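You operate a simulated robot arm through the tools that you are given. There is no shell and no other tool.

You run a simulated robot arm. Do the job below in one go: nothing can be reset, and whatever is moved stays where it is left.

JOB
Tip both cups of water into the pink basin and put them in the pressure drawer.
Fine: cups empty, drawer shut; spill nothing. Where these are worked on the way, their far stop is far enough and under half their travel is too little: pressure drawer.
Where things are to end (x, y in the base frame): white cup within 0.06 m of [0.98, 0.37]; yellow cup within 0.06 m of [1.07, 0.27].

Only the result counts: the job must be done as asked and must still hold three seconds after the hand-in. Knocking over, shifting, dropping, spilling or breaking anything else fails it.

ROBOT AND FRAMES
A 7-joint arm with a two-finger parallel gripper, fixed in place. Base frame: the origin is at the foot of the arm, x ahead of it, y to its left, z up. Readings come in m, degrees, newtons and seconds.
Its first joint turns from -132.0 to 132.0 degrees. Payload 3.91 kg.
The tool frame sits at the grasp point between the pads (the TCP): z along the fingers, y along the line on which they close. The tips reach 0.03 m beyond it. The gripper opens to 0.11 m. The fingers are 0.02 m wide and 0.01 m thick; the gripper's body (0.048 by 0.112 m) begins 0.055 m behind the TCP.
Orientation is told as [roll, pitch, yaw] about the base's x, y, z axes, in that order, counted from this pose: with the fingers straight down and closing along the base's y, the tool's x points along the base's -x, its y along +y and its z along -z.

CONTROLS
- The arm moves only by the tool nudge_tool. Its argument "motion" is a list of rows, each a list of 7 numbers: the shift along the tool's x, y, z in units of 20 mm (1.0 is 20 mm), then the turn, a rotation vector about the tool's x, y, z in units of 6 degrees (1.0 is 6 degrees), then the opening, from 0 (shut) to 1 (fully open). In form: [[tx, ty, tz, ax, ay, az, hand], ...]. A call has 1 to 20 rows; each row shifts and turns the commanded pose from where the row before left it, along the tool's axes as they then stand. A call with a number of a shift or a turn outside -1 to 1 is refused whole. Each row takes 0.2 s and may step no farther than 0.05 m and 8.6 degrees from the row before; otherwise, or with a gripper value out of range, the whole call is refused. Where a pose cannot be reached the arm comes as near as it can. A force on the tool above 40 N (or 10 N above the force at the start of the call, whichever is more), or a blocked arm, ends the call early, and 0.2 s more pass. Each finger travels about 0.108 m/s and halts on what it meets, pressing with about 40 N; the grip force reading is that of the motor and also rises with nothing between the fingers. The clock runs only during rows and for 0.2 s after the last one: add rows that do not move to give the fingers time. The reply holds the time, the measured pose of the TCP, the force on the tool along the base axes, the opening and the grip force, in the units named above and with some noise, with the torque about the TCP (base axes, N m) and any sound that the robot's microphone picked up, and new pictures: "pictures" is both (left out), scene, wrist or none.
- Cameras (640 x 400 px; columns grow to the right, rows downward): "scene" is fixed at [0.2222, -0.5001, 1.339]; the picture's right is [0.83, -0.56, 0.00], its down [-0.21, -0.31, -0.92] and it looks along [0.52, 0.76, -0.38] (base axes); focal length 312 px, centre (320, 200). "wrist" rides on the gripper at [0.072, 0.017, -0.103] in the tool frame; the picture's right is [-0.23, 0.97, 0.00], its down [-0.76, -0.18, -0.62] and it looks along [-0.61, -0.14, 0.78] (tool axes); focal length 222 px, centre (320, 200). There is no depth. A picture from a camera that has moved, and an enlarged one, comes with that camera's place and axes in the base frame and with its lens.
- inspect(camera, box): a new picture of the part [left, top, right, bottom] of that camera's present view, enlarged. The clock stands still meanwhile.
- hand_in(): hands the job in; it is judged then, once.

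Nothing tells you positions but the pictures and the camera data. Unless the task says otherwise, let go and move clear before handing in.

The tools are called after "Call:" by a JSON object that holds its "fn" and its "kwargs". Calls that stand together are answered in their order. nudge_tool: Moves the arm, as the interface text tells. Its arguments: {"type":"object","properties":{"motion":{"type":"array"},"pictures":{"type":"string","enum":["both","scene","wrist","none"]}},"required":["motion"]} The other tools are called the same way: inspect (camera, box) takes an enlarged picture of a part of a camera's view; hand_in () hands the job in.

At the start:

```text
clock: 0.0
ee_pos: [0.6699, 0.1809, 1.1833]
tcp_rot: [0.1, 0.0, -0.1]
wrist_force: [-0.5, 0.2, -0.5]
ft_torque: [0.01, -0.03, -0.01]
grip_width: 0.11
grip_force: 0.0
```

scene: 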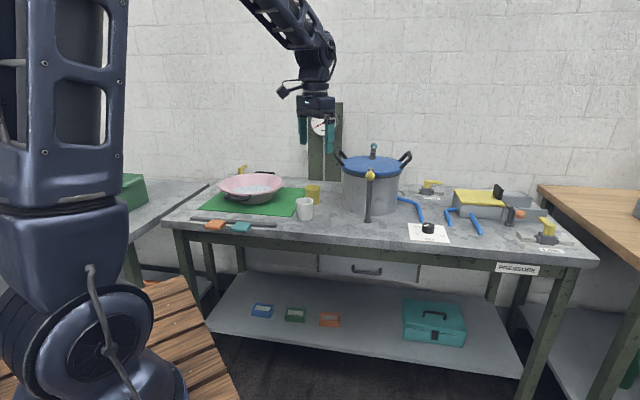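
wrist: 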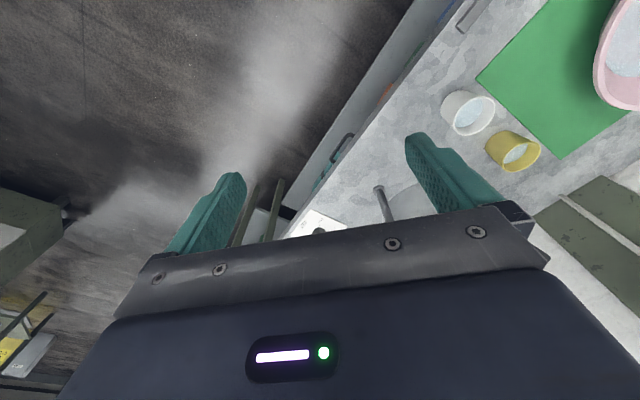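

I see a bench with a pink basin on a green mat, a white and a yellow cup with water, a pressure pot, and a drawer under the bench with a handle. I'll look closer before moving anything.

Call:
{"fn": "inspect", "kwargs": {"camera": "scene", "box": [180, 140, 420, 290]}}

Call:
{"fn": "inspect", "kwargs": {"camera": "scene", "box": [380, 160, 600, 298]}}

Call:
{"fn": "inspect", "kwargs": {"camera": "wrist", "box": [320, 0, 640, 200]}}

```text
2.67 times, centred on (300, 215) of scene
camera zoom: at [0.2222, -0.5001, 1.339], right [0.83, -0.56, 0.0], down [-0.21, -0.31, -0.92], along [0.52, 0.76, -0.38], focal length 830 px, centre (373, 160)
```

zoom: 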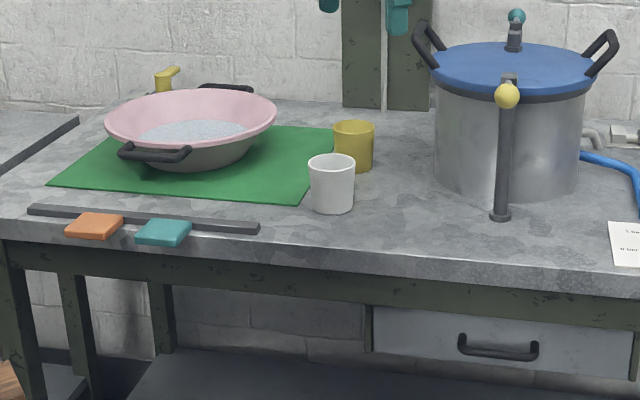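

```text
2.90 times, centred on (490, 229) of scene
camera zoom: at [0.2222, -0.5001, 1.339], right [0.83, -0.56, 0.0], down [-0.21, -0.31, -0.92], along [0.52, 0.76, -0.38], focal length 903 px, centre (-173, 116)
```

zoom: 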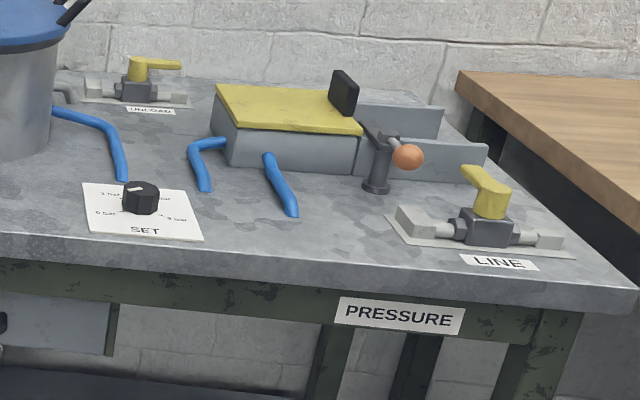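

```text
2.00 times, centred on (480, 100) of wrist
camera zoom: at [0.5977, 0.198, 1.2854], right [0.23, 0.97, 0.0], down [0.76, -0.18, 0.62], along [0.61, -0.14, -0.78], focal length 444 px, centre (0, 400)
```

zoom: 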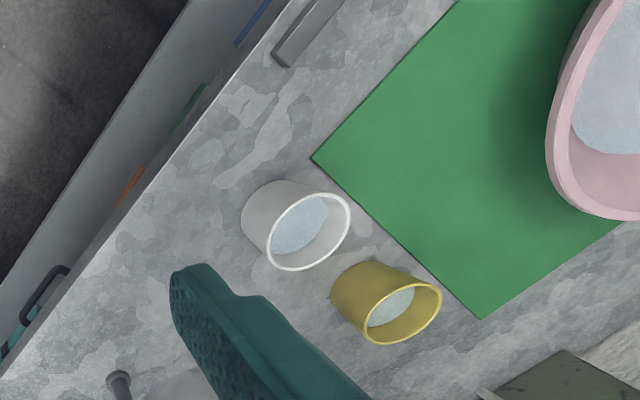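

The cups stand near x≈0.78, y≈0.43 (bench top z≈0.82), the basin near (0.67, 0.69), and the handle of the drawer near (0.87, 0.17, 0.69). I'll zoom on the handle in both views to triangulate it better.

Call:
{"fn": "inspect", "kwargs": {"camera": "scene", "box": [310, 240, 430, 300]}}

Call:
{"fn": "inspect", "kwargs": {"camera": "wrist", "box": [250, 80, 450, 240]}}

Call:
{"fn": "inspect", "kwargs": {"camera": "scene", "box": [190, 160, 340, 250]}}

```text
5.33 times, centred on (370, 270) of scene
camera zoom: at [0.2222, -0.5001, 1.339], right [0.83, -0.56, 0.0], down [-0.21, -0.31, -0.92], along [0.52, 0.76, -0.38], focal length 1661 px, centre (53, -173)
```

zoom: 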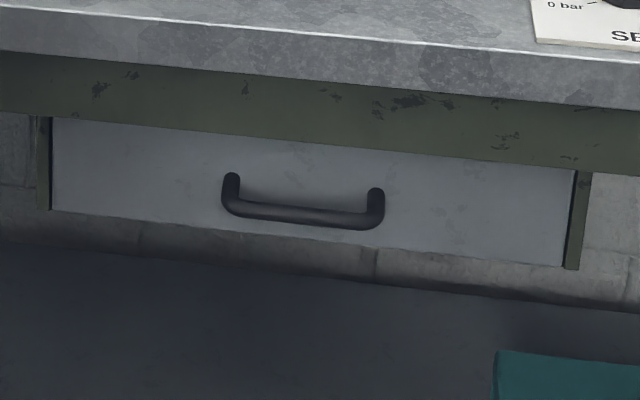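

```text
2.50 times, centred on (350, 160) of wrist
camera zoom: at [0.5977, 0.198, 1.2854], right [0.23, 0.97, 0.0], down [0.76, -0.18, 0.62], along [0.61, -0.14, -0.78], focal length 555 px, centre (245, 300)
```

zoom: 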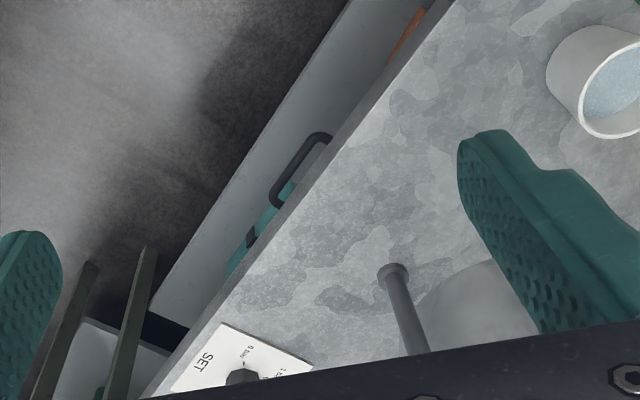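

```text
4.27 times, centred on (265, 205) of scene
camera zoom: at [0.2222, -0.5001, 1.339], right [0.83, -0.56, 0.0], down [-0.21, -0.31, -0.92], along [0.52, 0.76, -0.38], focal length 1329 px, centre (555, 179)
```

zoom: 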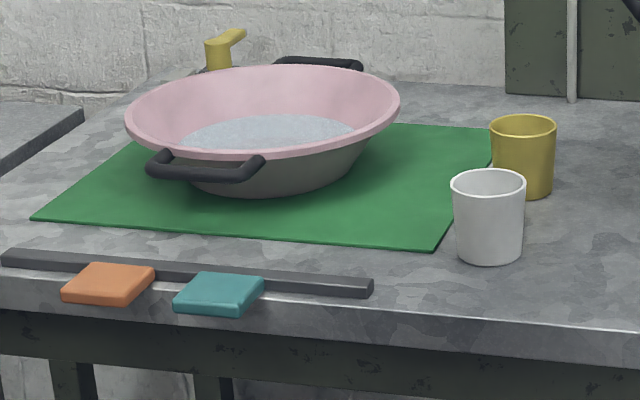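

The wrist view and the scene view disagree a bit on the edge height, so I'll move to a spot in front of the drawer at a safe height, turning the tool to face the bench, and look again.

Call:
{"fn": "nudge_tool", "kwargs": {"motion": [[0.1, -1, 0.4, 0, 0, 0, 1], [0.1, -1, 0.4, 0, 0, 0, 1], [0.1, -1, 0.4, 0, 0, 0, 1], [0.1, -1, 0.4, 0, 0, 0, 1], [0.1, -1, 0.4, 0, 0, 0, 1], [0.1, -1, 0.4, 0, 0, 0, 1], [0.1, -1, 0.4, 0, 0, 0, 1], [0.1, -1, 0.4, 0, 0, 0, 1], [0.1, -1, 0.4, 0, 0, 0, 1], [0.1, -1, 0.4, 0, 0, 0, 1], [0, -1, 0, 0, 0, 0, 1], [0, 0, 0, 0, 0, -0.95, 1], [0, 0, 0, 0, 0, -0.95, 1], [0, 0, 0, 0, 0, -0.95, 1], [0, 0, 0, 0, 0, -0.95, 1], [0, 0, 0, 0, 0, -0.95, 1], [0, 0, 0, 0, 0, -0.95, 1], [0, 0, 0, 0, 0, -0.95, 1], [0, 0, 0, 0, 0, -0.95, 1], [0, 0, 0, 0, 0, 0, 1]]}}

```text
clock: 4.2
ee_pos: [0.6498, -0.0396, 1.1031]
tcp_rot: [0.0, 0.1, 45.8]
wrist_force: [0.0, 0.6, 0.8]
ft_torque: [-0.01, 0.0, 0.01]
grip_width: 0.1098
grip_force: 0.0
camera wrist: at [0.5879, -0.0787, 1.2048], right [-0.54, 0.84, 0.0], down [0.66, 0.42, 0.62], along [0.53, 0.34, -0.78], focal length 222 px, centre (320, 200)
```

scene: 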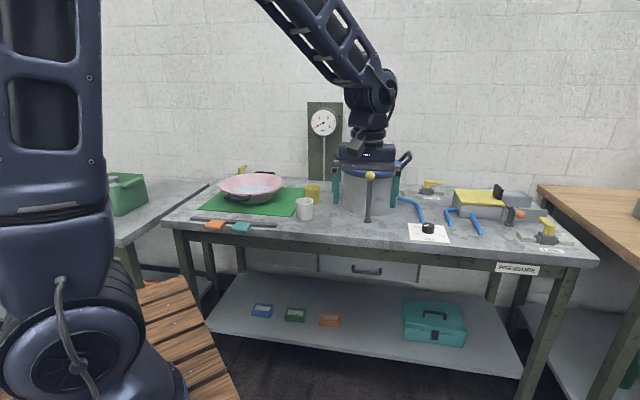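
wrist: 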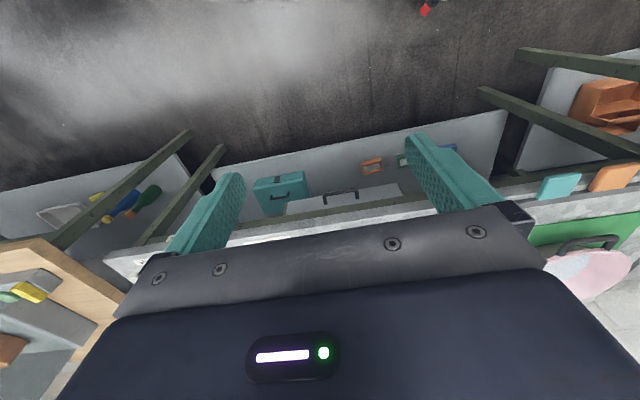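

The drawer, seen upside-down in the wrist view, lies between the fingers. I'll zoom in there to fix the handle and edge positions.

Call:
{"fn": "inspect", "kwargs": {"camera": "wrist", "box": [230, 150, 450, 260]}}

Call:
{"fn": "inspect", "kwargs": {"camera": "wrist", "box": [500, 150, 640, 320]}}

```text
2.91 times, centred on (340, 205) of wrist
camera zoom: at [0.5879, -0.0787, 1.2048], right [-0.54, 0.84, 0.0], down [0.66, 0.42, 0.62], along [0.53, 0.34, -0.78], focal length 646 px, centre (262, 186)
```

zoom: 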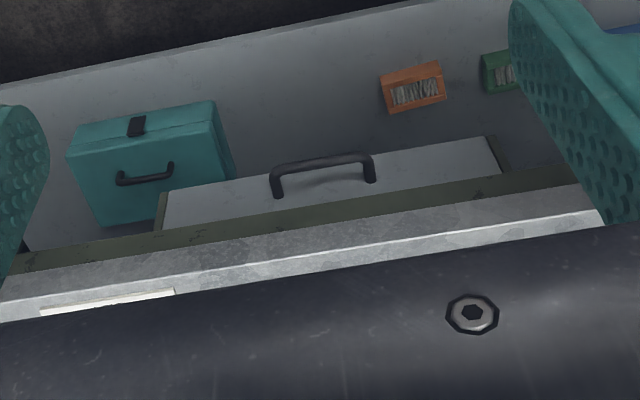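

```text
2.35 times, centred on (570, 235) of wrist
camera zoom: at [0.5879, -0.0787, 1.2048], right [-0.54, 0.84, 0.0], down [0.66, 0.42, 0.62], along [0.53, 0.34, -0.78], focal length 523 px, centre (-268, 118)
```

zoom: 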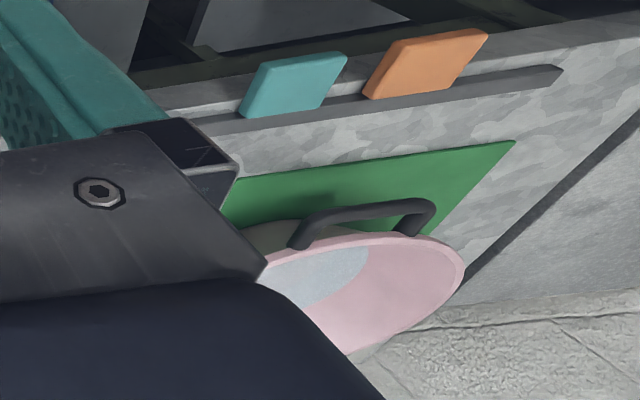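

The picture now fits together: bench top z≈0.82 with its front edge 0.73 m out along the 46° direction, and the drawer handle bar centred at about (0.888, 0.186, 0.671). I'll tilt the tool toward the drawer (about 25° below horizontal) and roll it so that the fingers close vertically, still in free air.

Call:
{"fn": "nudge_tool", "kwargs": {"motion": [[0, 0, 0, 0, -0.985, 0, 1], [0, 0, 0, 0, -0.985, 0, 1], [0, 0, 0, 0, -0.985, 0, 1], [0, 0, 0, 0, -0.985, 0, 1], [0, 0, 0, 0, -0.985, 0, 1], [0, 0, 0, 0, -0.985, 0, 1], [0, 0, 0, 0, -0.985, 0, 1], [0, 0, 0, 0, -0.985, 0, 1], [0, 0, 0, 0, -0.985, 0, 1], [0, 0, 0, 0, -0.985, 0, 1], [0, 0, 0, 0, -0.985, 0, 1], [0, 0, 0, 0, 0, 0, 1]]}}

```text
clock: 6.8
ee_pos: [0.6511, -0.0395, 1.1018]
tcp_rot: [-0.1, -65.0, 45.7]
wrist_force: [0.8, 0.6, -0.9]
ft_torque: [0.0, 0.06, -0.01]
grip_width: 0.1098
grip_force: 0.0
camera wrist: at [0.5522, -0.116, 1.0799], right [-0.63, 0.75, 0.21], down [-0.04, -0.3, 0.95], along [0.78, 0.59, 0.22], focal length 222 px, centre (320, 200)
```

scene: 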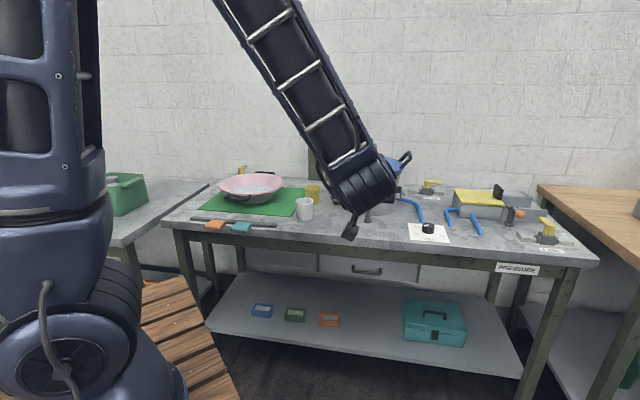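
wrist: 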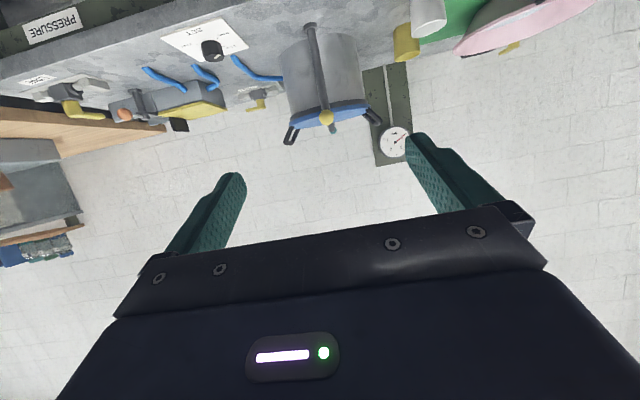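

The tilt was reached cleanly. Next I roll the tool by 90° so that the fingers close vertically, and part-close the gripper.

Call:
{"fn": "nudge_tool", "kwargs": {"motion": [[0, 0, 0, 0, 0, 1, 0.8], [0, 0, 0, 0, 0, 1, 0.6], [0, 0, 0, 0, 0, 1, 0.45], [0, 0, 0, 0, 0, 1, 0.45], [0, 0, 0, 0, 0, 1, 0.45], [0, 0, 0, 0, 0, 1, 0.45], [0, 0, 0, 0, 0, 1, 0.45], [0, 0, 0, 0, 0, 1, 0.45], [0, 0, 0, 0, 0, 1, 0.45], [0, 0, 0, 0, 0, 1, 0.45], [0, 0, 0, 0, 0, 1, 0.45], [0, 0, 0, 0, 0, 1, 0.45], [0, 0, 0, 0, 0, 1, 0.45], [0, 0, 0, 0, 0, 1, 0.45], [0, 0, 0, 0, 0, 1, 0.45], [0, 0, 0, 0, 0, 0, 0.45]]}}

```text
clock: 10.2
ee_pos: [0.6507, -0.0392, 1.1028]
tcp_rot: [65.0, 0.1, -44.4]
wrist_force: [0.0, -0.4, 0.0]
ft_torque: [-0.01, 0.0, -0.03]
grip_width: 0.0494
grip_force: 0.1
camera wrist: at [0.5387, -0.0495, 1.1613], right [0.45, 0.13, 0.88], down [0.1, -0.99, 0.1], along [0.89, 0.04, -0.46], focal length 222 px, centre (320, 200)
```

scene: 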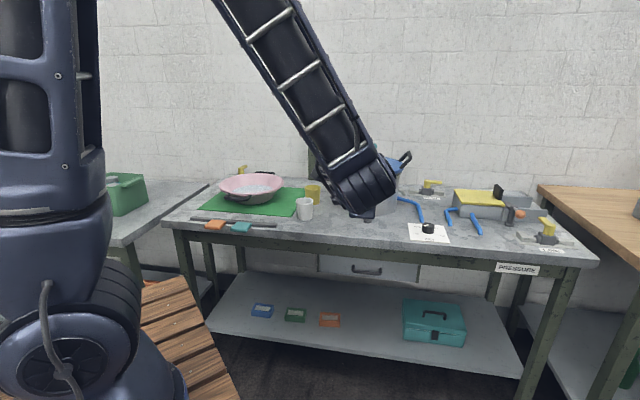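
wrist: 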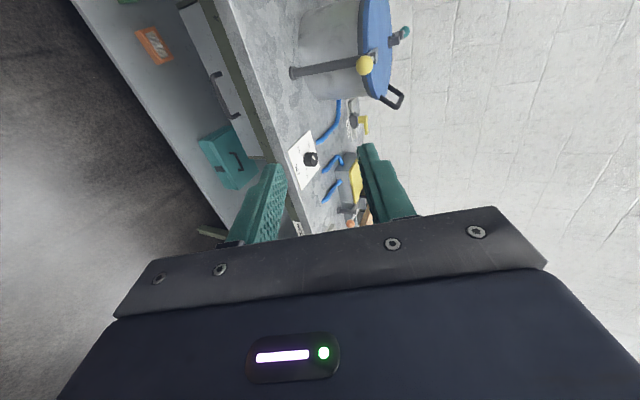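

The orientation matches the drawer front. I move down to a point 14 cm in front of the handle along the approach line.

Call:
{"fn": "nudge_tool", "kwargs": {"motion": [[-0.035, -0.747, 0.9585, 0, 0, 0, 0.45], [-0.035, -0.747, 0.9585, 0, 0, 0, 0.45], [-0.035, -0.747, 0.9585, 0, 0, 0, 0.45], [-0.035, -0.747, 0.9585, 0, 0, 0, 0.45], [-0.035, -0.747, 0.9585, 0, 0, 0, 0.45], [-0.035, -0.747, 0.9585, 0, 0, 0, 0.45], [-0.035, -0.747, 0.9585, 0, 0, 0, 0.45], [-0.035, -0.747, 0.9585, 0, 0, 0, 0.45], [-0.035, -0.747, 0.9585, 0, 0, 0, 0.45], [-0.035, -0.747, 0.9585, 0, 0, 0, 0.45], [-0.035, -0.747, 0.9585, 0, 0, 0, 0.45], [-0.035, -0.747, 0.9585, 0, 0, 0, 0.45], [-0.035, -0.747, 0.9585, 0, 0, 0, 0.45], [-0.035, -0.747, 0.9585, 0, 0, 0, 0.45], [-0.035, -0.747, 0.9585, 0, 0, 0, 0.45], [-0.035, -0.747, 0.9585, 0, 0, 0, 0.45], [-0.035, -0.747, 0.9585, 0, 0, 0, 0.45], [0, 0, 0, 0, 0, 0, 0.45]]}}

```text
clock: 14.0
ee_pos: [0.7896, 0.0875, 0.7352]
tcp_rot: [65.0, 0.0, -44.4]
wrist_force: [-0.4, 0.4, 0.7]
ft_torque: [-0.05, -0.02, -0.04]
grip_width: 0.0494
grip_force: 0.0
camera wrist: at [0.6782, 0.0768, 0.793], right [0.45, 0.13, 0.88], down [0.1, -0.99, 0.1], along [0.89, 0.04, -0.46], focal length 222 px, centre (320, 200)
```

scene: 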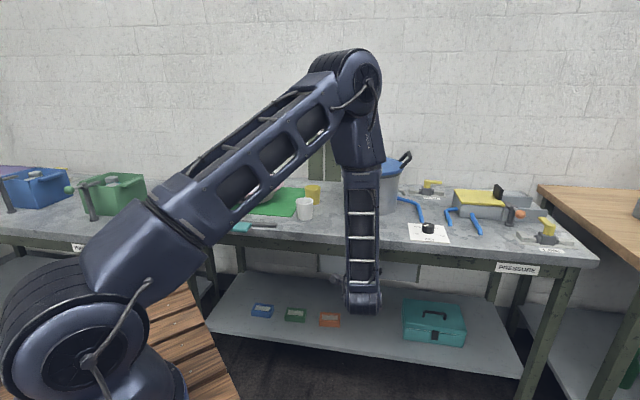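
wrist: 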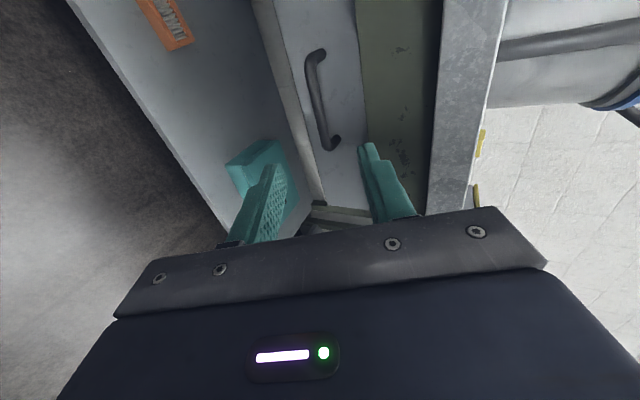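

The handle is visible in the wrist view; I'll zoom to check its position before the final approach.

Call:
{"fn": "inspect", "kwargs": {"camera": "wrist", "box": [240, 30, 440, 170]}}

```text
2.86 times, centred on (340, 100) of wrist
camera zoom: at [0.6782, 0.0768, 0.793], right [0.45, 0.13, 0.88], down [0.1, -0.99, 0.1], along [0.89, 0.04, -0.46], focal length 635 px, centre (263, 486)
```

zoom: 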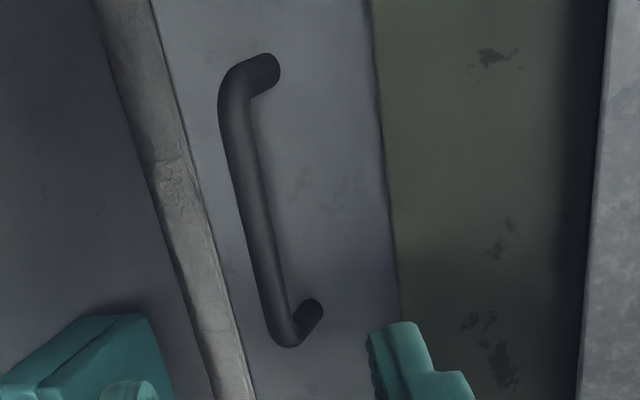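

The handle agrees with my estimate to within a few millimetres. I narrow the gripper to about 3.5 cm, advance 13 cm along the fingers, then check.

Call:
{"fn": "nudge_tool", "kwargs": {"motion": [[0, 0, 0.95, 0, 0, 0, 0.34], [0, 0, 0.95, 0, 0, 0, 0.34], [0, 0, 0.95, 0, 0, 0, 0.34], [0, 0, 0.95, 0, 0, 0, 0.34], [0, 0, 0.95, 0, 0, 0, 0.34], [0, 0, 0.95, 0, 0, 0, 0.34], [0, 0, 0.95, 0, 0, 0, 0.34], [0, 0, 0, 0, 0, 0, 0.34]]}}

```text
clock: 15.8
ee_pos: [0.8726, 0.1758, 0.6798]
tcp_rot: [64.9, 0.0, -44.3]
wrist_force: [0.3, 1.0, 1.1]
ft_torque: [0.03, 0.0, 0.0]
grip_width: 0.0374
grip_force: 0.1
camera wrist: at [0.762, 0.1639, 0.7377], right [0.45, 0.14, 0.88], down [0.1, -0.99, 0.1], along [0.89, 0.04, -0.46], focal length 222 px, centre (320, 200)
```

scene: 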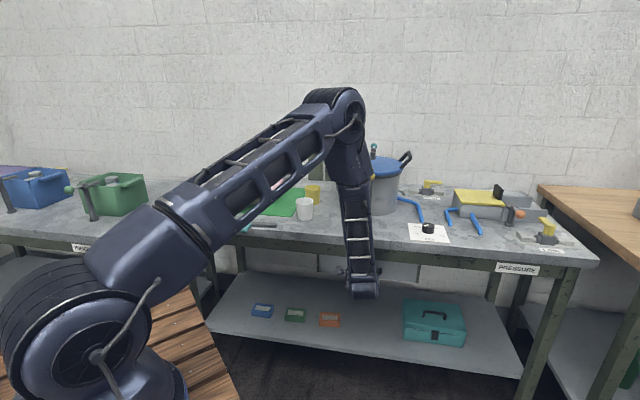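
wrist: 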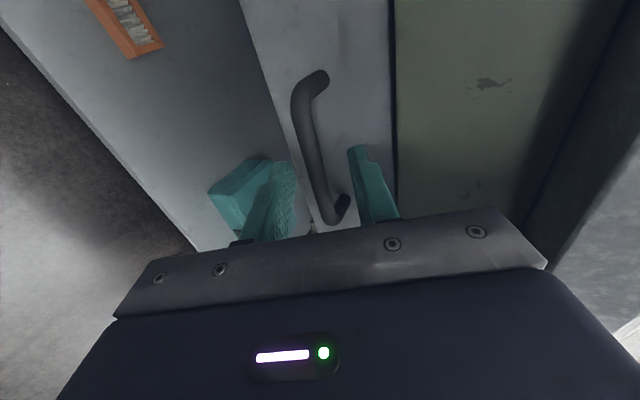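

The bar lies between the finger tips with no contact force. I close the gripper on it.

Call:
{"fn": "nudge_tool", "kwargs": {"motion": [[0, 0, 0, 0, 0, 0, 0.1], [0, 0, 0, 0, 0, 0, 0], [0, 0, 0, 0, 0, 0, 0], [0, 0, 0, 0, 0, 0, 0]], "pictures": "wrist"}}

```text
clock: 17.0
ee_pos: [0.872, 0.1725, 0.6751]
tcp_rot: [64.8, 0.1, -44.3]
wrist_force: [4.1, -3.3, -6.0]
ft_torque: [0.08, 0.24, 0.12]
grip_width: 0.0116
grip_force: 45.4
stopped in row 4: the force on the tool passed its limit at 41 N (the readings are from after the stop); the commanded pose is now the measured one
camera wrist: at [0.7605, 0.1625, 0.7357], right [0.45, 0.14, 0.88], down [0.1, -0.99, 0.11], along [0.89, 0.04, -0.46], focal length 222 px, centre (320, 200)
```

wrist: 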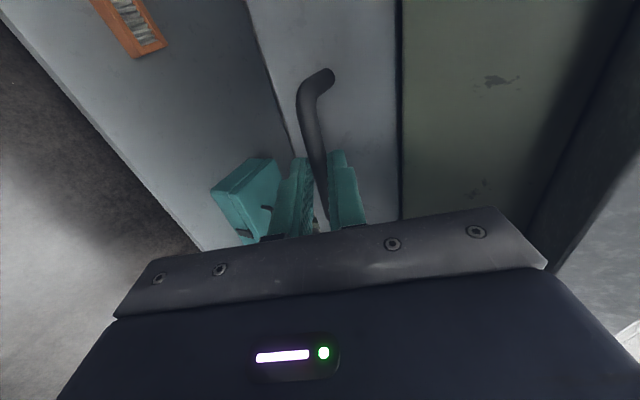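

The bar is gripped (1.2 cm). I pull straight out horizontally, a little at first.

Call:
{"fn": "nudge_tool", "kwargs": {"motion": [[0, -0.21, -0.45, 0, 0, 0, 0], [0, -0.21, -0.45, 0, 0, 0, 0], [0, -0.21, -0.45, 0, 0, 0, 0], [0, -0.21, -0.45, 0, 0, 0, 0], [0, 0, 0, 0, 0, 0, 0]], "pictures": "wrist"}}

```text
clock: 18.2
ee_pos: [0.8434, 0.1449, 0.6764]
tcp_rot: [64.7, 0.2, -44.4]
wrist_force: [1.2, -0.9, -18.8]
ft_torque: [-0.39, 0.17, -0.67]
grip_width: 0.0117
grip_force: 45.4
camera wrist: at [0.7325, 0.1345, 0.7357], right [0.46, 0.14, 0.88], down [0.1, -0.99, 0.1], along [0.89, 0.04, -0.46], focal length 222 px, centre (320, 200)
```

wrist: 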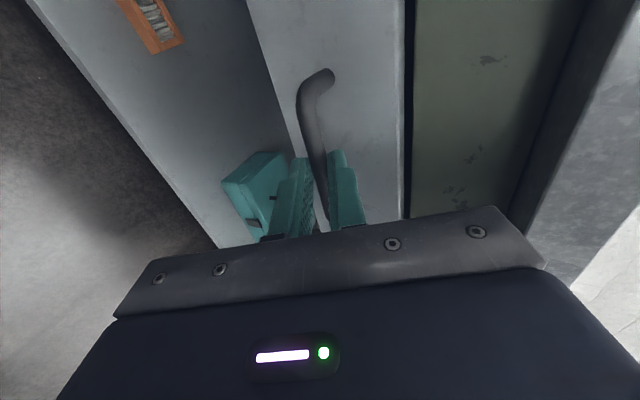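

The drawer slides out. I continue pulling, lowering by 2 mm to relieve the vertical load.

Call:
{"fn": "nudge_tool", "kwargs": {"motion": [[0, -0.3, -0.36, 0, 0, 0, 0], [0, -0.338, -0.725, 0, 0, 0, 0], [0, -0.338, -0.725, 0, 0, 0, 0], [0, -0.338, -0.725, 0, 0, 0, 0], [0, -0.338, -0.725, 0, 0, 0, 0], [0, -0.338, -0.725, 0, 0, 0, 0], [0, -0.338, -0.725, 0, 0, 0, 0], [0, 0, 0, 0, 0, 0, 0]]}}

```text
clock: 19.7
ee_pos: [0.7796, 0.0787, 0.6765]
tcp_rot: [65.0, 0.1, -44.4]
wrist_force: [-2.3, 3.2, 9.1]
ft_torque: [0.22, -0.09, -0.52]
grip_width: 0.0115
grip_force: 45.7
stopped in row 7: the force on the tool passed its limit at 42 N (the readings are from after the stop); the commanded pose is now the measured one
camera wrist: at [0.6665, 0.0682, 0.735], right [0.45, 0.13, 0.88], down [0.1, -0.99, 0.1], along [0.89, 0.04, -0.46], focal length 222 px, centre (320, 200)
```

scene: 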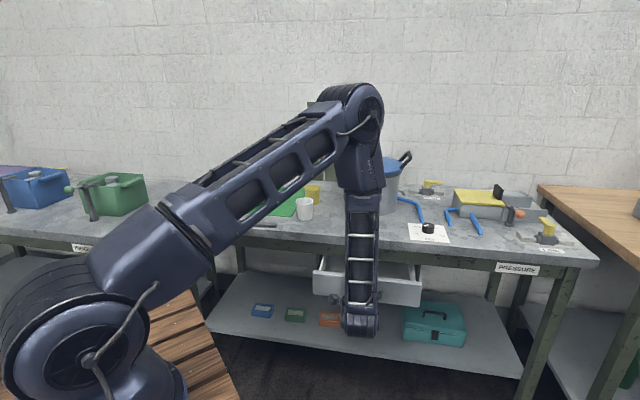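
wrist: 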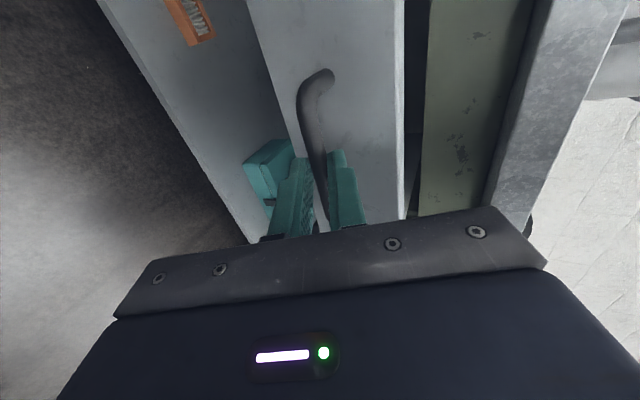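

The drawer is out by about 13 cm and the pull stopped on force; I'll check whether that is the end stop or just a jerk by pulling on more slowly.

Call:
{"fn": "nudge_tool", "kwargs": {"motion": [[0, -0.169, -0.3625, 0, 0, 0, 0], [0, -0.169, -0.3625, 0, 0, 0, 0], [0, -0.169, -0.3625, 0, 0, 0, 0], [0, -0.169, -0.3625, 0, 0, 0, 0], [0, -0.169, -0.3625, 0, 0, 0, 0], [0, -0.169, -0.3625, 0, 0, 0, 0], [0, 0, 0, 0, 0, 0, 0]], "pictures": "wrist"}}

```text
clock: 21.3
ee_pos: [0.7436, 0.0451, 0.6753]
tcp_rot: [65.1, -0.1, -44.4]
wrist_force: [0.2, -0.2, 22.9]
ft_torque: [0.71, -0.11, 0.28]
grip_width: 0.0117
grip_force: 45.0
camera wrist: at [0.6324, 0.0343, 0.7348], right [0.45, 0.14, 0.88], down [0.1, -0.99, 0.1], along [0.89, 0.04, -0.46], focal length 222 px, centre (320, 200)
```

wrist: 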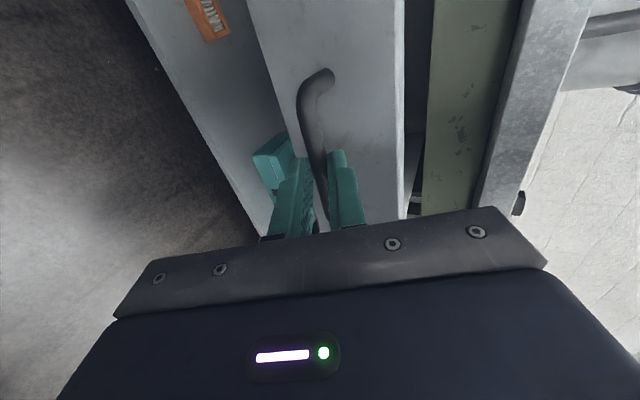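

It still slides freely; the stop was only vertical load. I continue, raised by 1 mm.

Call:
{"fn": "nudge_tool", "kwargs": {"motion": [[0, -0.12, -0.39, 0, 0, 0, 0], [0, -0.211, -0.453, 0, 0, 0, 0], [0, -0.211, -0.453, 0, 0, 0, 0], [0, -0.211, -0.453, 0, 0, 0, 0], [0, -0.211, -0.453, 0, 0, 0, 0], [0, -0.211, -0.453, 0, 0, 0, 0], [0, -0.211, -0.453, 0, 0, 0, 0], [0, -0.211, -0.453, 0, 0, 0, 0], [0, -0.211, -0.453, 0, 0, 0, 0], [0, 0, 0, 0, 0, 0, 0]], "pictures": "both"}}

```text
clock: 23.5
ee_pos: [0.6831, -0.0189, 0.6759]
tcp_rot: [64.8, 0.1, -44.2]
wrist_force: [-20.5, 20.0, -3.2]
ft_torque: [0.79, 0.91, 0.46]
grip_width: 0.0116
grip_force: 45.5
camera wrist: at [0.5713, -0.0295, 0.7353], right [0.45, 0.14, 0.88], down [0.1, -0.99, 0.1], along [0.89, 0.04, -0.46], focal length 222 px, centre (320, 200)
```

scene: 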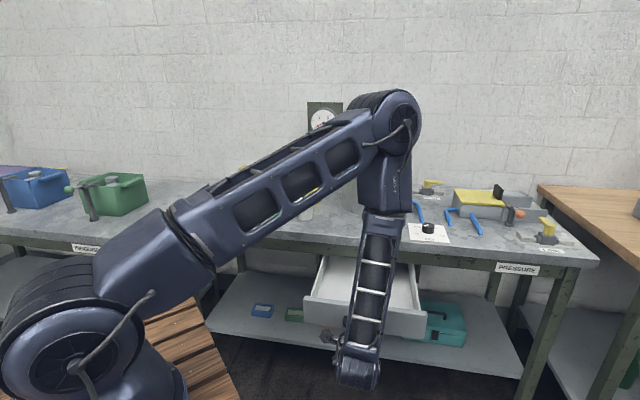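
wrist: 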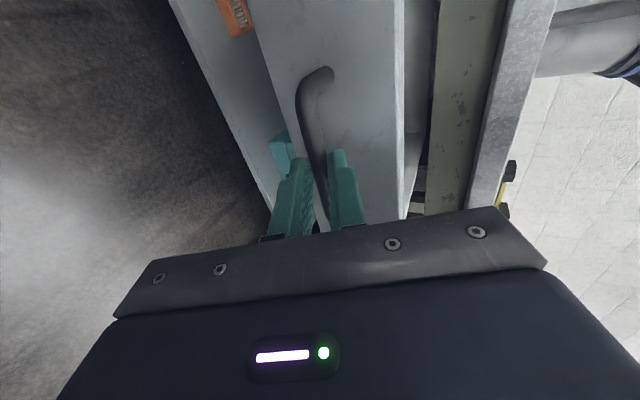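

About 27 cm out now, with some sideways load; I correct sideways by 2 mm and pull on toward the far stop.

Call:
{"fn": "nudge_tool", "kwargs": {"motion": [[0.1, -0.1, -0.22, 0, 0, 0, 0], [0, -0.211, -0.453, 0, 0, 0, 0], [0, -0.211, -0.453, 0, 0, 0, 0], [0, -0.211, -0.453, 0, 0, 0, 0], [0, -0.211, -0.453, 0, 0, 0, 0], [0, -0.211, -0.453, 0, 0, 0, 0], [0, 0, 0, 0, 0, 0, 0]], "pictures": "both"}}

```text
clock: 25.1
ee_pos: [0.6425, -0.0568, 0.6764]
tcp_rot: [64.8, 0.1, -44.3]
wrist_force: [0.7, -0.1, 0.1]
ft_torque: [-0.01, -0.02, 0.03]
grip_width: 0.0001
grip_force: 37.9
camera wrist: at [0.5313, -0.0669, 0.7359], right [0.45, 0.14, 0.88], down [0.1, -0.99, 0.1], along [0.89, 0.04, -0.46], focal length 222 px, centre (320, 200)
```

scene: 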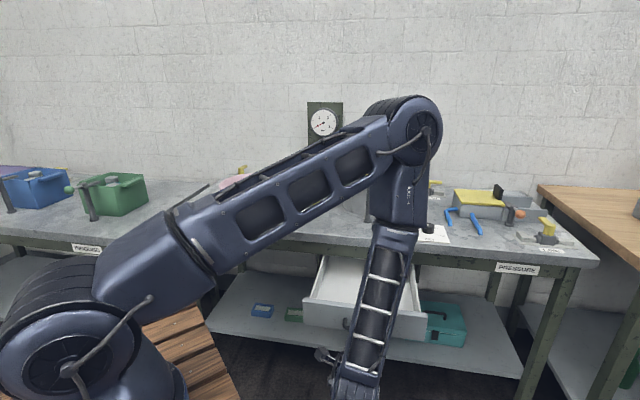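
wrist: 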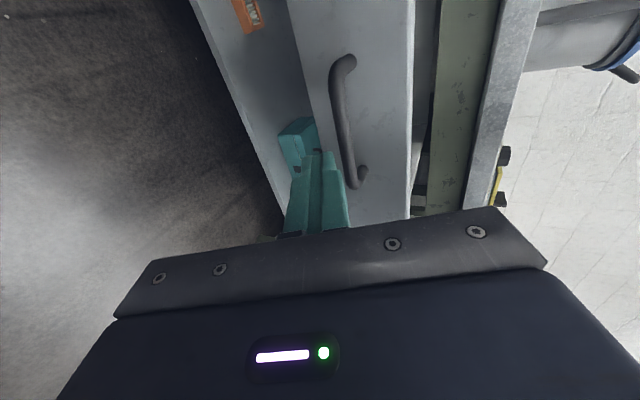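

The grip slipped off as the drawer reached its far stop (about 28 cm out). I retreat and go up to free space, then look at the open drawer.

Call:
{"fn": "nudge_tool", "kwargs": {"motion": [[0, 0, -1, 0, 0, 0, 0.2], [0, 0, -1, 0, 0, 0, 0.4], [0, 1, -0.466, 0, 0, 0, 0.6], [0, 1, -0.466, 0, 0, 0, 0.8], [0, 1, -0.466, 0, 0, 0, 1], [0, 1, -0.466, 0, 0, 0, 1], [0, 1, -0.466, 0, 0, 0, 1], [0, 1, -0.466, 0, 0, 0, 1], [0, 1, -0.466, 0, 0, 0, 1], [0, 1, -0.466, 0, 0, 0, 1], [0, 1, -0.466, 0, 0, 0, 1], [0, 1, -0.466, 0, 0, 0, 1], [0, 1, -0.466, 0, 0, 0, 1], [0, 1, -0.466, 0, 0, 0, 1], [0, 1, -0.466, 0, 0, 0, 1], [0, 1, -0.466, 0, 0, 0, 1], [0, 1, -0.466, 0, 0, 0, 1], [0, 1, -0.466, 0, 0, 0, 1], [0, 1, -0.466, 0, 0, 0, 1], [0, 0, 0, 0, 0, 0, 1]]}}

```text
clock: 29.3
ee_pos: [0.6305, -0.0839, 1.0697]
tcp_rot: [64.9, 0.1, -44.3]
wrist_force: [0.2, 0.4, 0.0]
ft_torque: [-0.02, 0.01, 0.03]
grip_width: 0.11
grip_force: 0.0
out of reach, approached as far as the arm can: row 11, 12, 14
camera wrist: at [0.5181, -0.0945, 1.1281], right [0.45, 0.14, 0.88], down [0.1, -0.99, 0.1], along [0.89, 0.04, -0.46], focal length 222 px, centre (320, 200)
```

scene: 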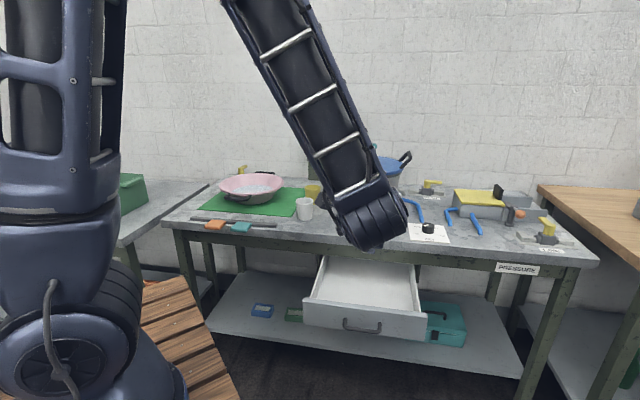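
wrist: 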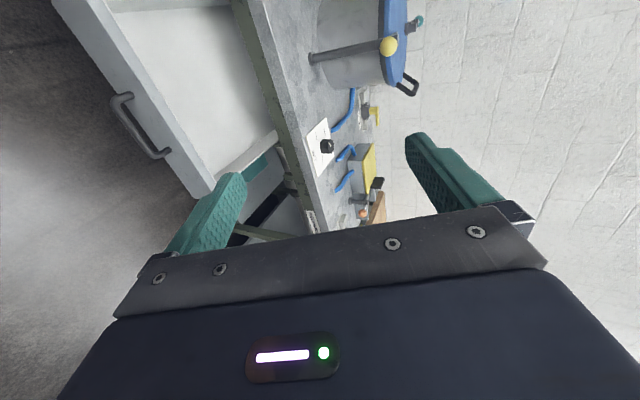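

The drawer is fully out. I'll zoom on the open drawer and on the cups to measure them.

Call:
{"fn": "inspect", "kwargs": {"camera": "scene", "box": [290, 245, 440, 350]}}

Call:
{"fn": "inspect", "kwargs": {"camera": "scene", "box": [270, 170, 350, 230]}}

Call:
{"fn": "inspect", "kwargs": {"camera": "wrist", "box": [40, 0, 340, 200]}}

```text
3.81 times, centred on (365, 298) of scene
camera zoom: at [0.2222, -0.5001, 1.339], right [0.83, -0.56, 0.0], down [-0.21, -0.31, -0.92], along [0.52, 0.76, -0.38], focal length 1186 px, centre (149, -171)
```

zoom: 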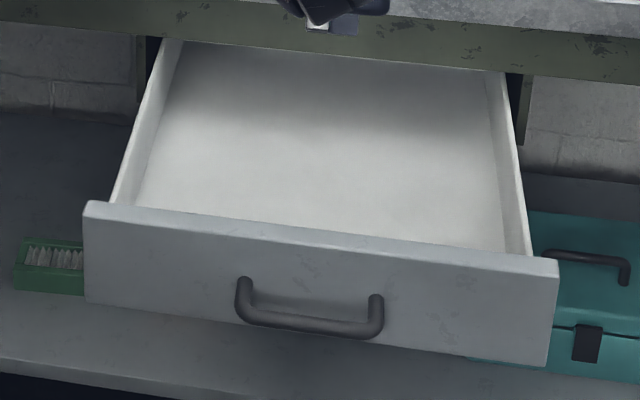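

```text
6.67 times, centred on (310, 200) of scene
camera zoom: at [0.2222, -0.5001, 1.339], right [0.83, -0.56, 0.0], down [-0.21, -0.31, -0.92], along [0.52, 0.76, -0.38], focal length 2076 px, centre (387, 200)
```

zoom: 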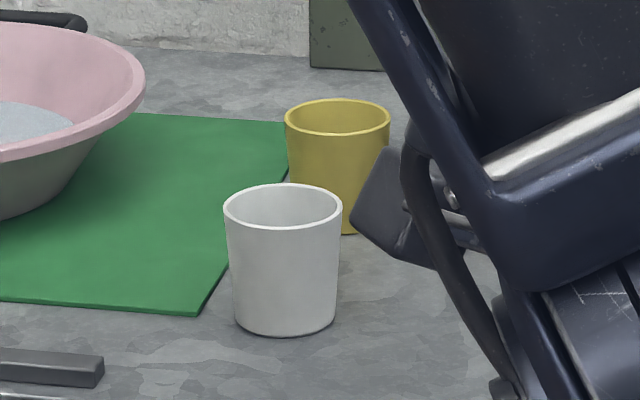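

```text
2.00 times, centred on (190, 100) of wrist
camera zoom: at [0.5181, -0.0945, 1.1281], right [0.45, 0.14, 0.88], down [0.1, -0.99, 0.1], along [0.89, 0.04, -0.46], focal length 444 px, centre (580, 400)
```

zoom: 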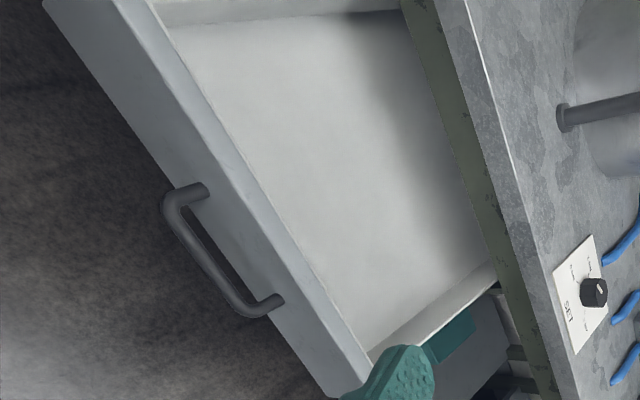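

Measured: white cup at about (0.779, 0.430), yellow cup at (0.879, 0.531), rims at z≈0.891; the drawer is 0.278 m open, so the cups must go to about (0.787, 0.170) and (0.877, 0.070) in the open drawer. I'll roll the tool another 90° to bring the camera on top, fingers closing horizontally.

Call:
{"fn": "nudge_tool", "kwargs": {"motion": [[0, 0, 0, 0, 0, 1, 1], [0, 0, 0, 0, 0, 1, 1], [0, 0, 0, 0, 0, 1, 1], [0, 0, 0, 0, 0, 1, 1], [0, 0, 0, 0, 0, 1, 1], [0, 0, 0, 0, 0, 1, 1], [0, 0, 0, 0, 0, 1, 1], [0, 0, 0, 0, 0, 1, 1], [0, 0, 0, 0, 0, 1, 1], [0, 0, 0, 0, 0, 1, 1], [0, 0, 0, 0, 0, 1, 1], [0, 0, 0, 0, 0, 1, 1], [0, 0, 0, 0, 0, 1, 1], [0, 0, 0, 0, 0, 1, 1], [0, 0, 0, 0, 0, 1, 1], [0, 0, 0, 0, 0, 0, 1]]}}

```text
clock: 32.7
ee_pos: [0.6297, -0.0857, 1.0685]
tcp_rot: [-0.2, 64.9, -134.7]
wrist_force: [0.1, 0.8, -0.8]
ft_torque: [0.03, 0.02, -0.01]
grip_width: 0.1101
grip_force: 0.2
camera wrist: at [0.5979, -0.1424, 1.1772], right [0.63, -0.75, -0.21], down [-0.75, -0.51, -0.43], along [0.21, 0.42, -0.88], focal length 222 px, centre (320, 200)
```

scene: 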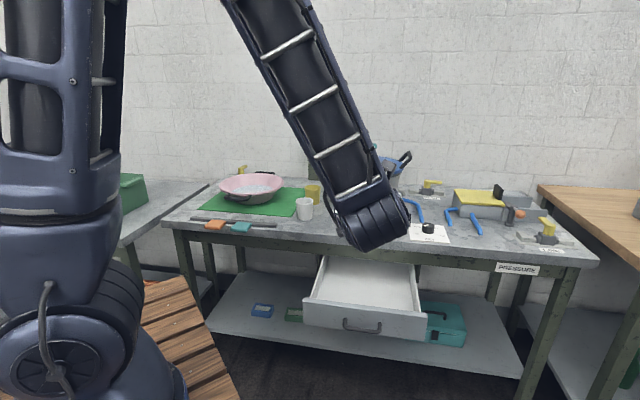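
wrist: 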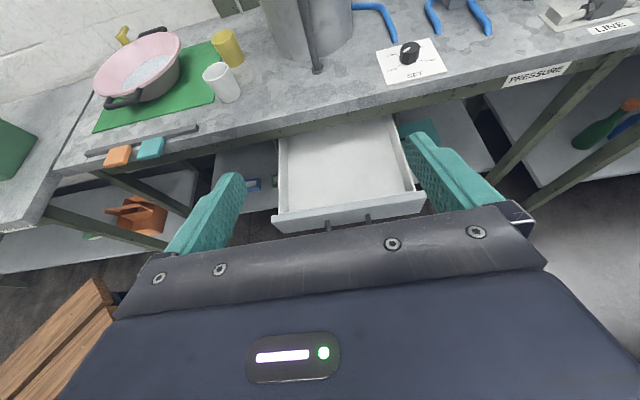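

The camera is now on top with a clear upright view. I'll turn the tool to azimuth 32° and pitch it to 40° below horizontal for the cup grasp.

Call:
{"fn": "nudge_tool", "kwargs": {"motion": [[0, 0, 0, -0.669, 0, 0.312, 1], [0, 0, 0, -0.669, 0, 0.312, 1], [0, 0, 0, -0.669, 0, 0.312, 1], [0, 0, 0, 0, -0.833, 0, 1], [0, 0, 0, 0, -0.833, 0, 1], [0, 0, 0, 0, -0.833, 0, 1], [0, 0, 0, 0, 0, 0, 1]], "pictures": "none"}}

```text
clock: 34.3
ee_pos: [0.6485, -0.0917, 1.0729]
tcp_rot: [-0.2, 49.9, -147.7]
wrist_force: [-0.6, 0.0, 0.3]
ft_torque: [-0.03, -0.02, 0.04]
grip_width: 0.1102
grip_force: 0.0
out of reach, approached as far as the arm can: row 2, 3
```

Orientation is as wanted. Now I move over toward the white cup, stopping short to check.

Call:
{"fn": "nudge_tool", "kwargs": {"motion": [[0.229, -0.982, 0.8216, 0, 0, 0, 1], [0.229, -0.982, 0.8216, 0, 0, 0, 1], [0.229, -0.982, 0.8216, 0, 0, 0, 1], [0.229, -0.982, 0.8216, 0, 0, 0, 1], [0.229, -0.982, 0.8216, 0, 0, 0, 1], [0.229, -0.982, 0.8216, 0, 0, 0, 1], [0.229, -0.982, 0.8216, 0, 0, 0, 1], [0.229, -0.982, 0.8216, 0, 0, 0, 1], [0.229, -0.982, 0.8216, 0, 0, 0, 1], [0.229, -0.982, 0.8216, 0, 0, 0, 1], [0.229, -0.982, 0.8216, 0, 0, 0, 1], [0.229, -0.982, 0.8216, 0, 0, 0, 1], [0.229, -0.982, 0.8216, 0, 0, 0, 1], [0.229, -0.982, 0.8216, 0, 0, 0, 1], [0.229, -0.982, 0.8216, 0, 0, 0, 1], [0, 0, 0, 0, 0, 0, 1]]}}

```text
clock: 37.7
ee_pos: [0.6875, 0.279, 0.966]
tcp_rot: [-0.1, 50.0, -147.7]
wrist_force: [0.8, -0.4, 1.1]
ft_torque: [-0.01, -0.03, 0.01]
grip_width: 0.1102
grip_force: 0.1
camera wrist: at [0.6688, 0.2482, 1.0882], right [0.4, -0.9, -0.17], down [-0.91, -0.37, -0.18], along [0.1, 0.23, -0.97], focal length 222 px, centre (320, 200)
```

scene: 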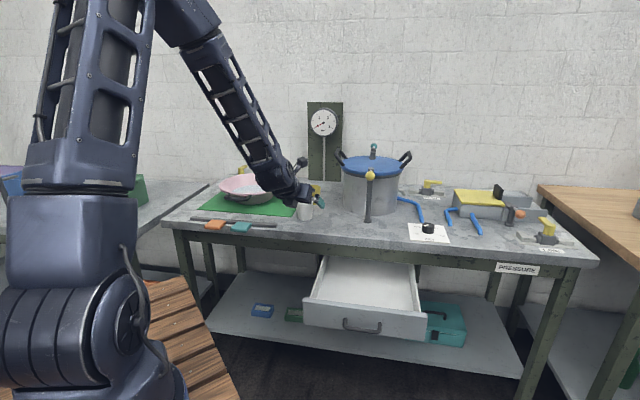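
wrist: 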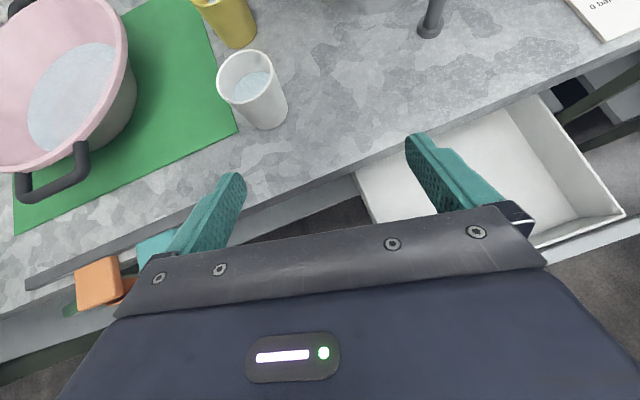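

I'll zoom on the white cup and basin for final alignment.

Call:
{"fn": "inspect", "kwargs": {"camera": "wrist", "box": [180, 0, 340, 140]}}

Call:
{"fn": "inspect", "kwargs": {"camera": "wrist", "box": [0, 0, 240, 240]}}

```text
2.86 times, centred on (260, 70) of wrist
camera zoom: at [0.6688, 0.2482, 1.0882], right [0.4, -0.9, -0.17], down [-0.91, -0.37, -0.18], along [0.1, 0.23, -0.97], focal length 635 px, centre (491, 571)
```

zoom: 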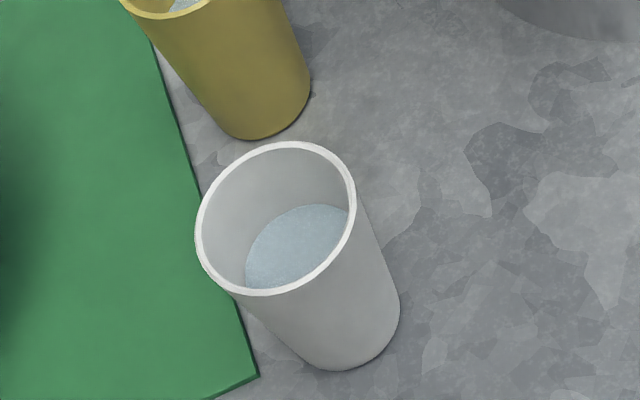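

```text
1.67 times, centred on (120, 120) of wrist
camera zoom: at [0.6688, 0.2482, 1.0882], right [0.4, -0.9, -0.17], down [-0.91, -0.37, -0.18], along [0.1, 0.23, -0.97], focal length 370 px, centre (653, 333)
```

zoom: 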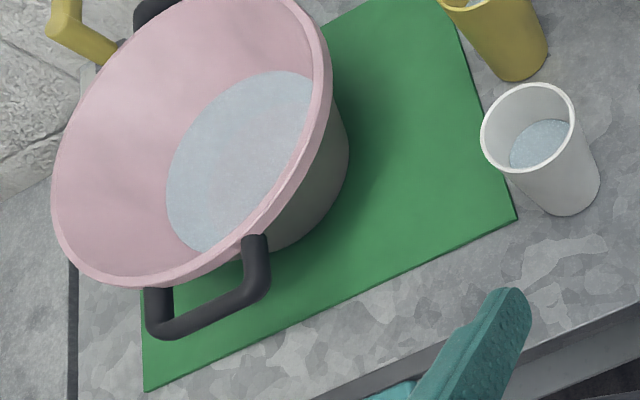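

White cup refined to (0.784, 0.431). I go to the pre-grasp point 12 cm back along the approach line.

Call:
{"fn": "nudge_tool", "kwargs": {"motion": [[0.311, -0.961, 0.895, 0, 0, 0, 1], [0.311, -0.961, 0.895, 0, 0, 0, 1], [0.311, -0.961, 0.895, 0, 0, 0, 1], [0.311, -0.961, 0.895, 0, 0, 0, 1], [0, 0, 0, 0, 0, 0, 1]]}}

```text
clock: 38.9
ee_pos: [0.7047, 0.381, 0.9424]
tcp_rot: [-0.1, 49.9, -147.6]
wrist_force: [-0.4, -0.4, -0.3]
ft_torque: [0.03, -0.03, -0.01]
grip_width: 0.1099
grip_force: 0.1
camera wrist: at [0.6862, 0.3502, 1.0635], right [0.4, -0.9, -0.17], down [-0.91, -0.37, -0.18], along [0.1, 0.23, -0.97], focal length 222 px, centre (320, 200)
```

scene: 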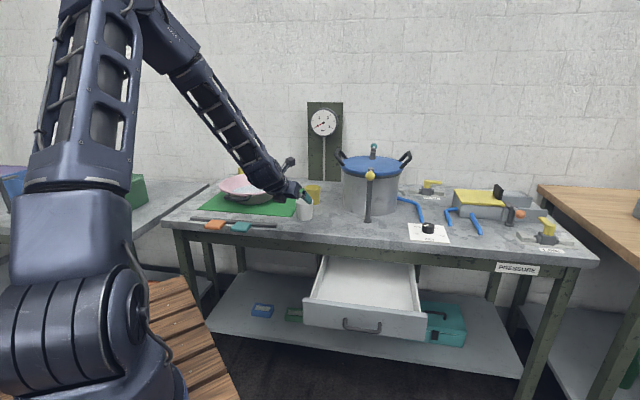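
wrist: 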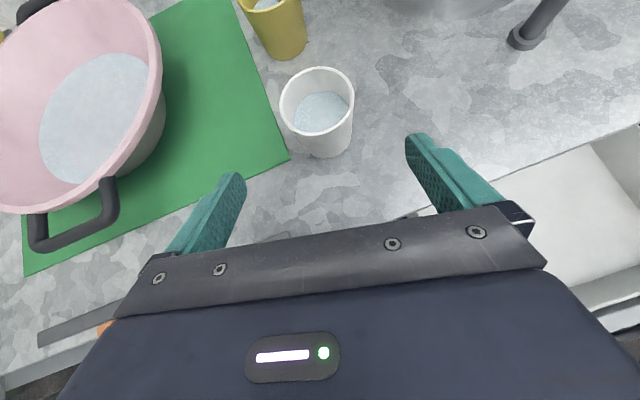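

The cup is centred between the fingers. I advance straight in over the cup.

Call:
{"fn": "nudge_tool", "kwargs": {"motion": [[-0.016, 0, 0.875, 0, 0, 0, 1], [-0.016, 0, 0.875, 0, 0, 0, 1], [-0.016, 0, 0.875, 0, 0, 0, 1], [-0.016, 0, 0.875, 0, 0, 0, 1], [-0.016, 0, 0.875, 0, 0, 0, 1], [-0.016, 0, 0.875, 0, 0, 0, 1], [-0.016, 0, 0.875, 0, 0, 0, 1], [0, 0, 0, 0, 0, 0, 1]]}}

```text
clock: 40.7
ee_pos: [0.7836, 0.4323, 0.8603]
tcp_rot: [-0.1, 50.0, -147.6]
wrist_force: [-0.3, -0.6, 0.4]
ft_torque: [0.0, -0.02, -0.03]
grip_width: 0.11
grip_force: 0.1
camera wrist: at [0.765, 0.4017, 0.9814], right [0.4, -0.9, -0.17], down [-0.91, -0.37, -0.18], along [0.1, 0.23, -0.97], focal length 222 px, centre (320, 200)
```

scene: 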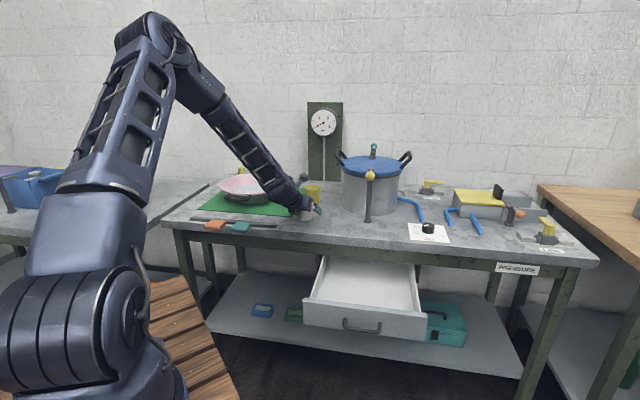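
wrist: 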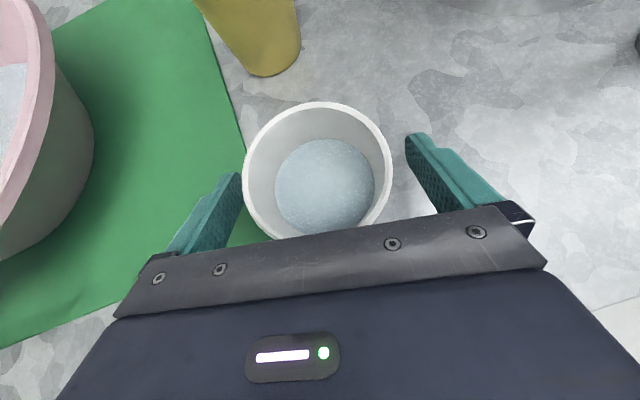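

The cup sits centred between the pads. I close the gripper on it.

Call:
{"fn": "nudge_tool", "kwargs": {"motion": [[0, 0, 0, 0, 0, 0, 0.8], [0, 0, 0, 0, 0, 0, 0.65], [0, 0, 0, 0, 0, 0, 0.4], [0, 0, 0, 0, 0, 0, 0.4], [0, 0, 0, 0, 0, 0, 0.4]], "pictures": "wrist"}}

```text
clock: 41.9
ee_pos: [0.7827, 0.4324, 0.8608]
tcp_rot: [-0.1, 49.8, -147.6]
wrist_force: [-0.1, 0.1, 1.0]
ft_torque: [0.0, -0.02, 0.0]
grip_width: 0.0675
grip_force: 40.2
camera wrist: at [0.7649, 0.4016, 0.9815], right [0.4, -0.9, -0.17], down [-0.91, -0.37, -0.18], along [0.1, 0.23, -0.97], focal length 222 px, centre (320, 200)
```

wrist: 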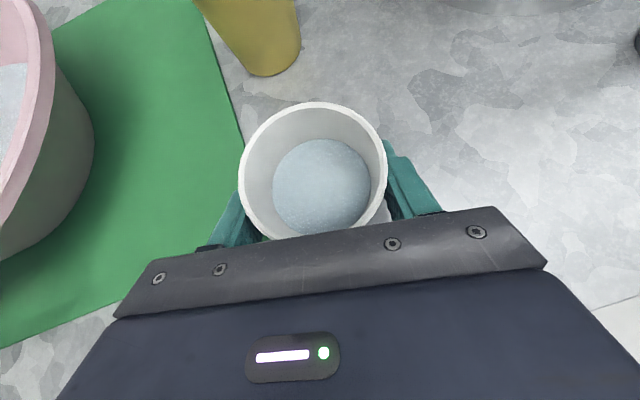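

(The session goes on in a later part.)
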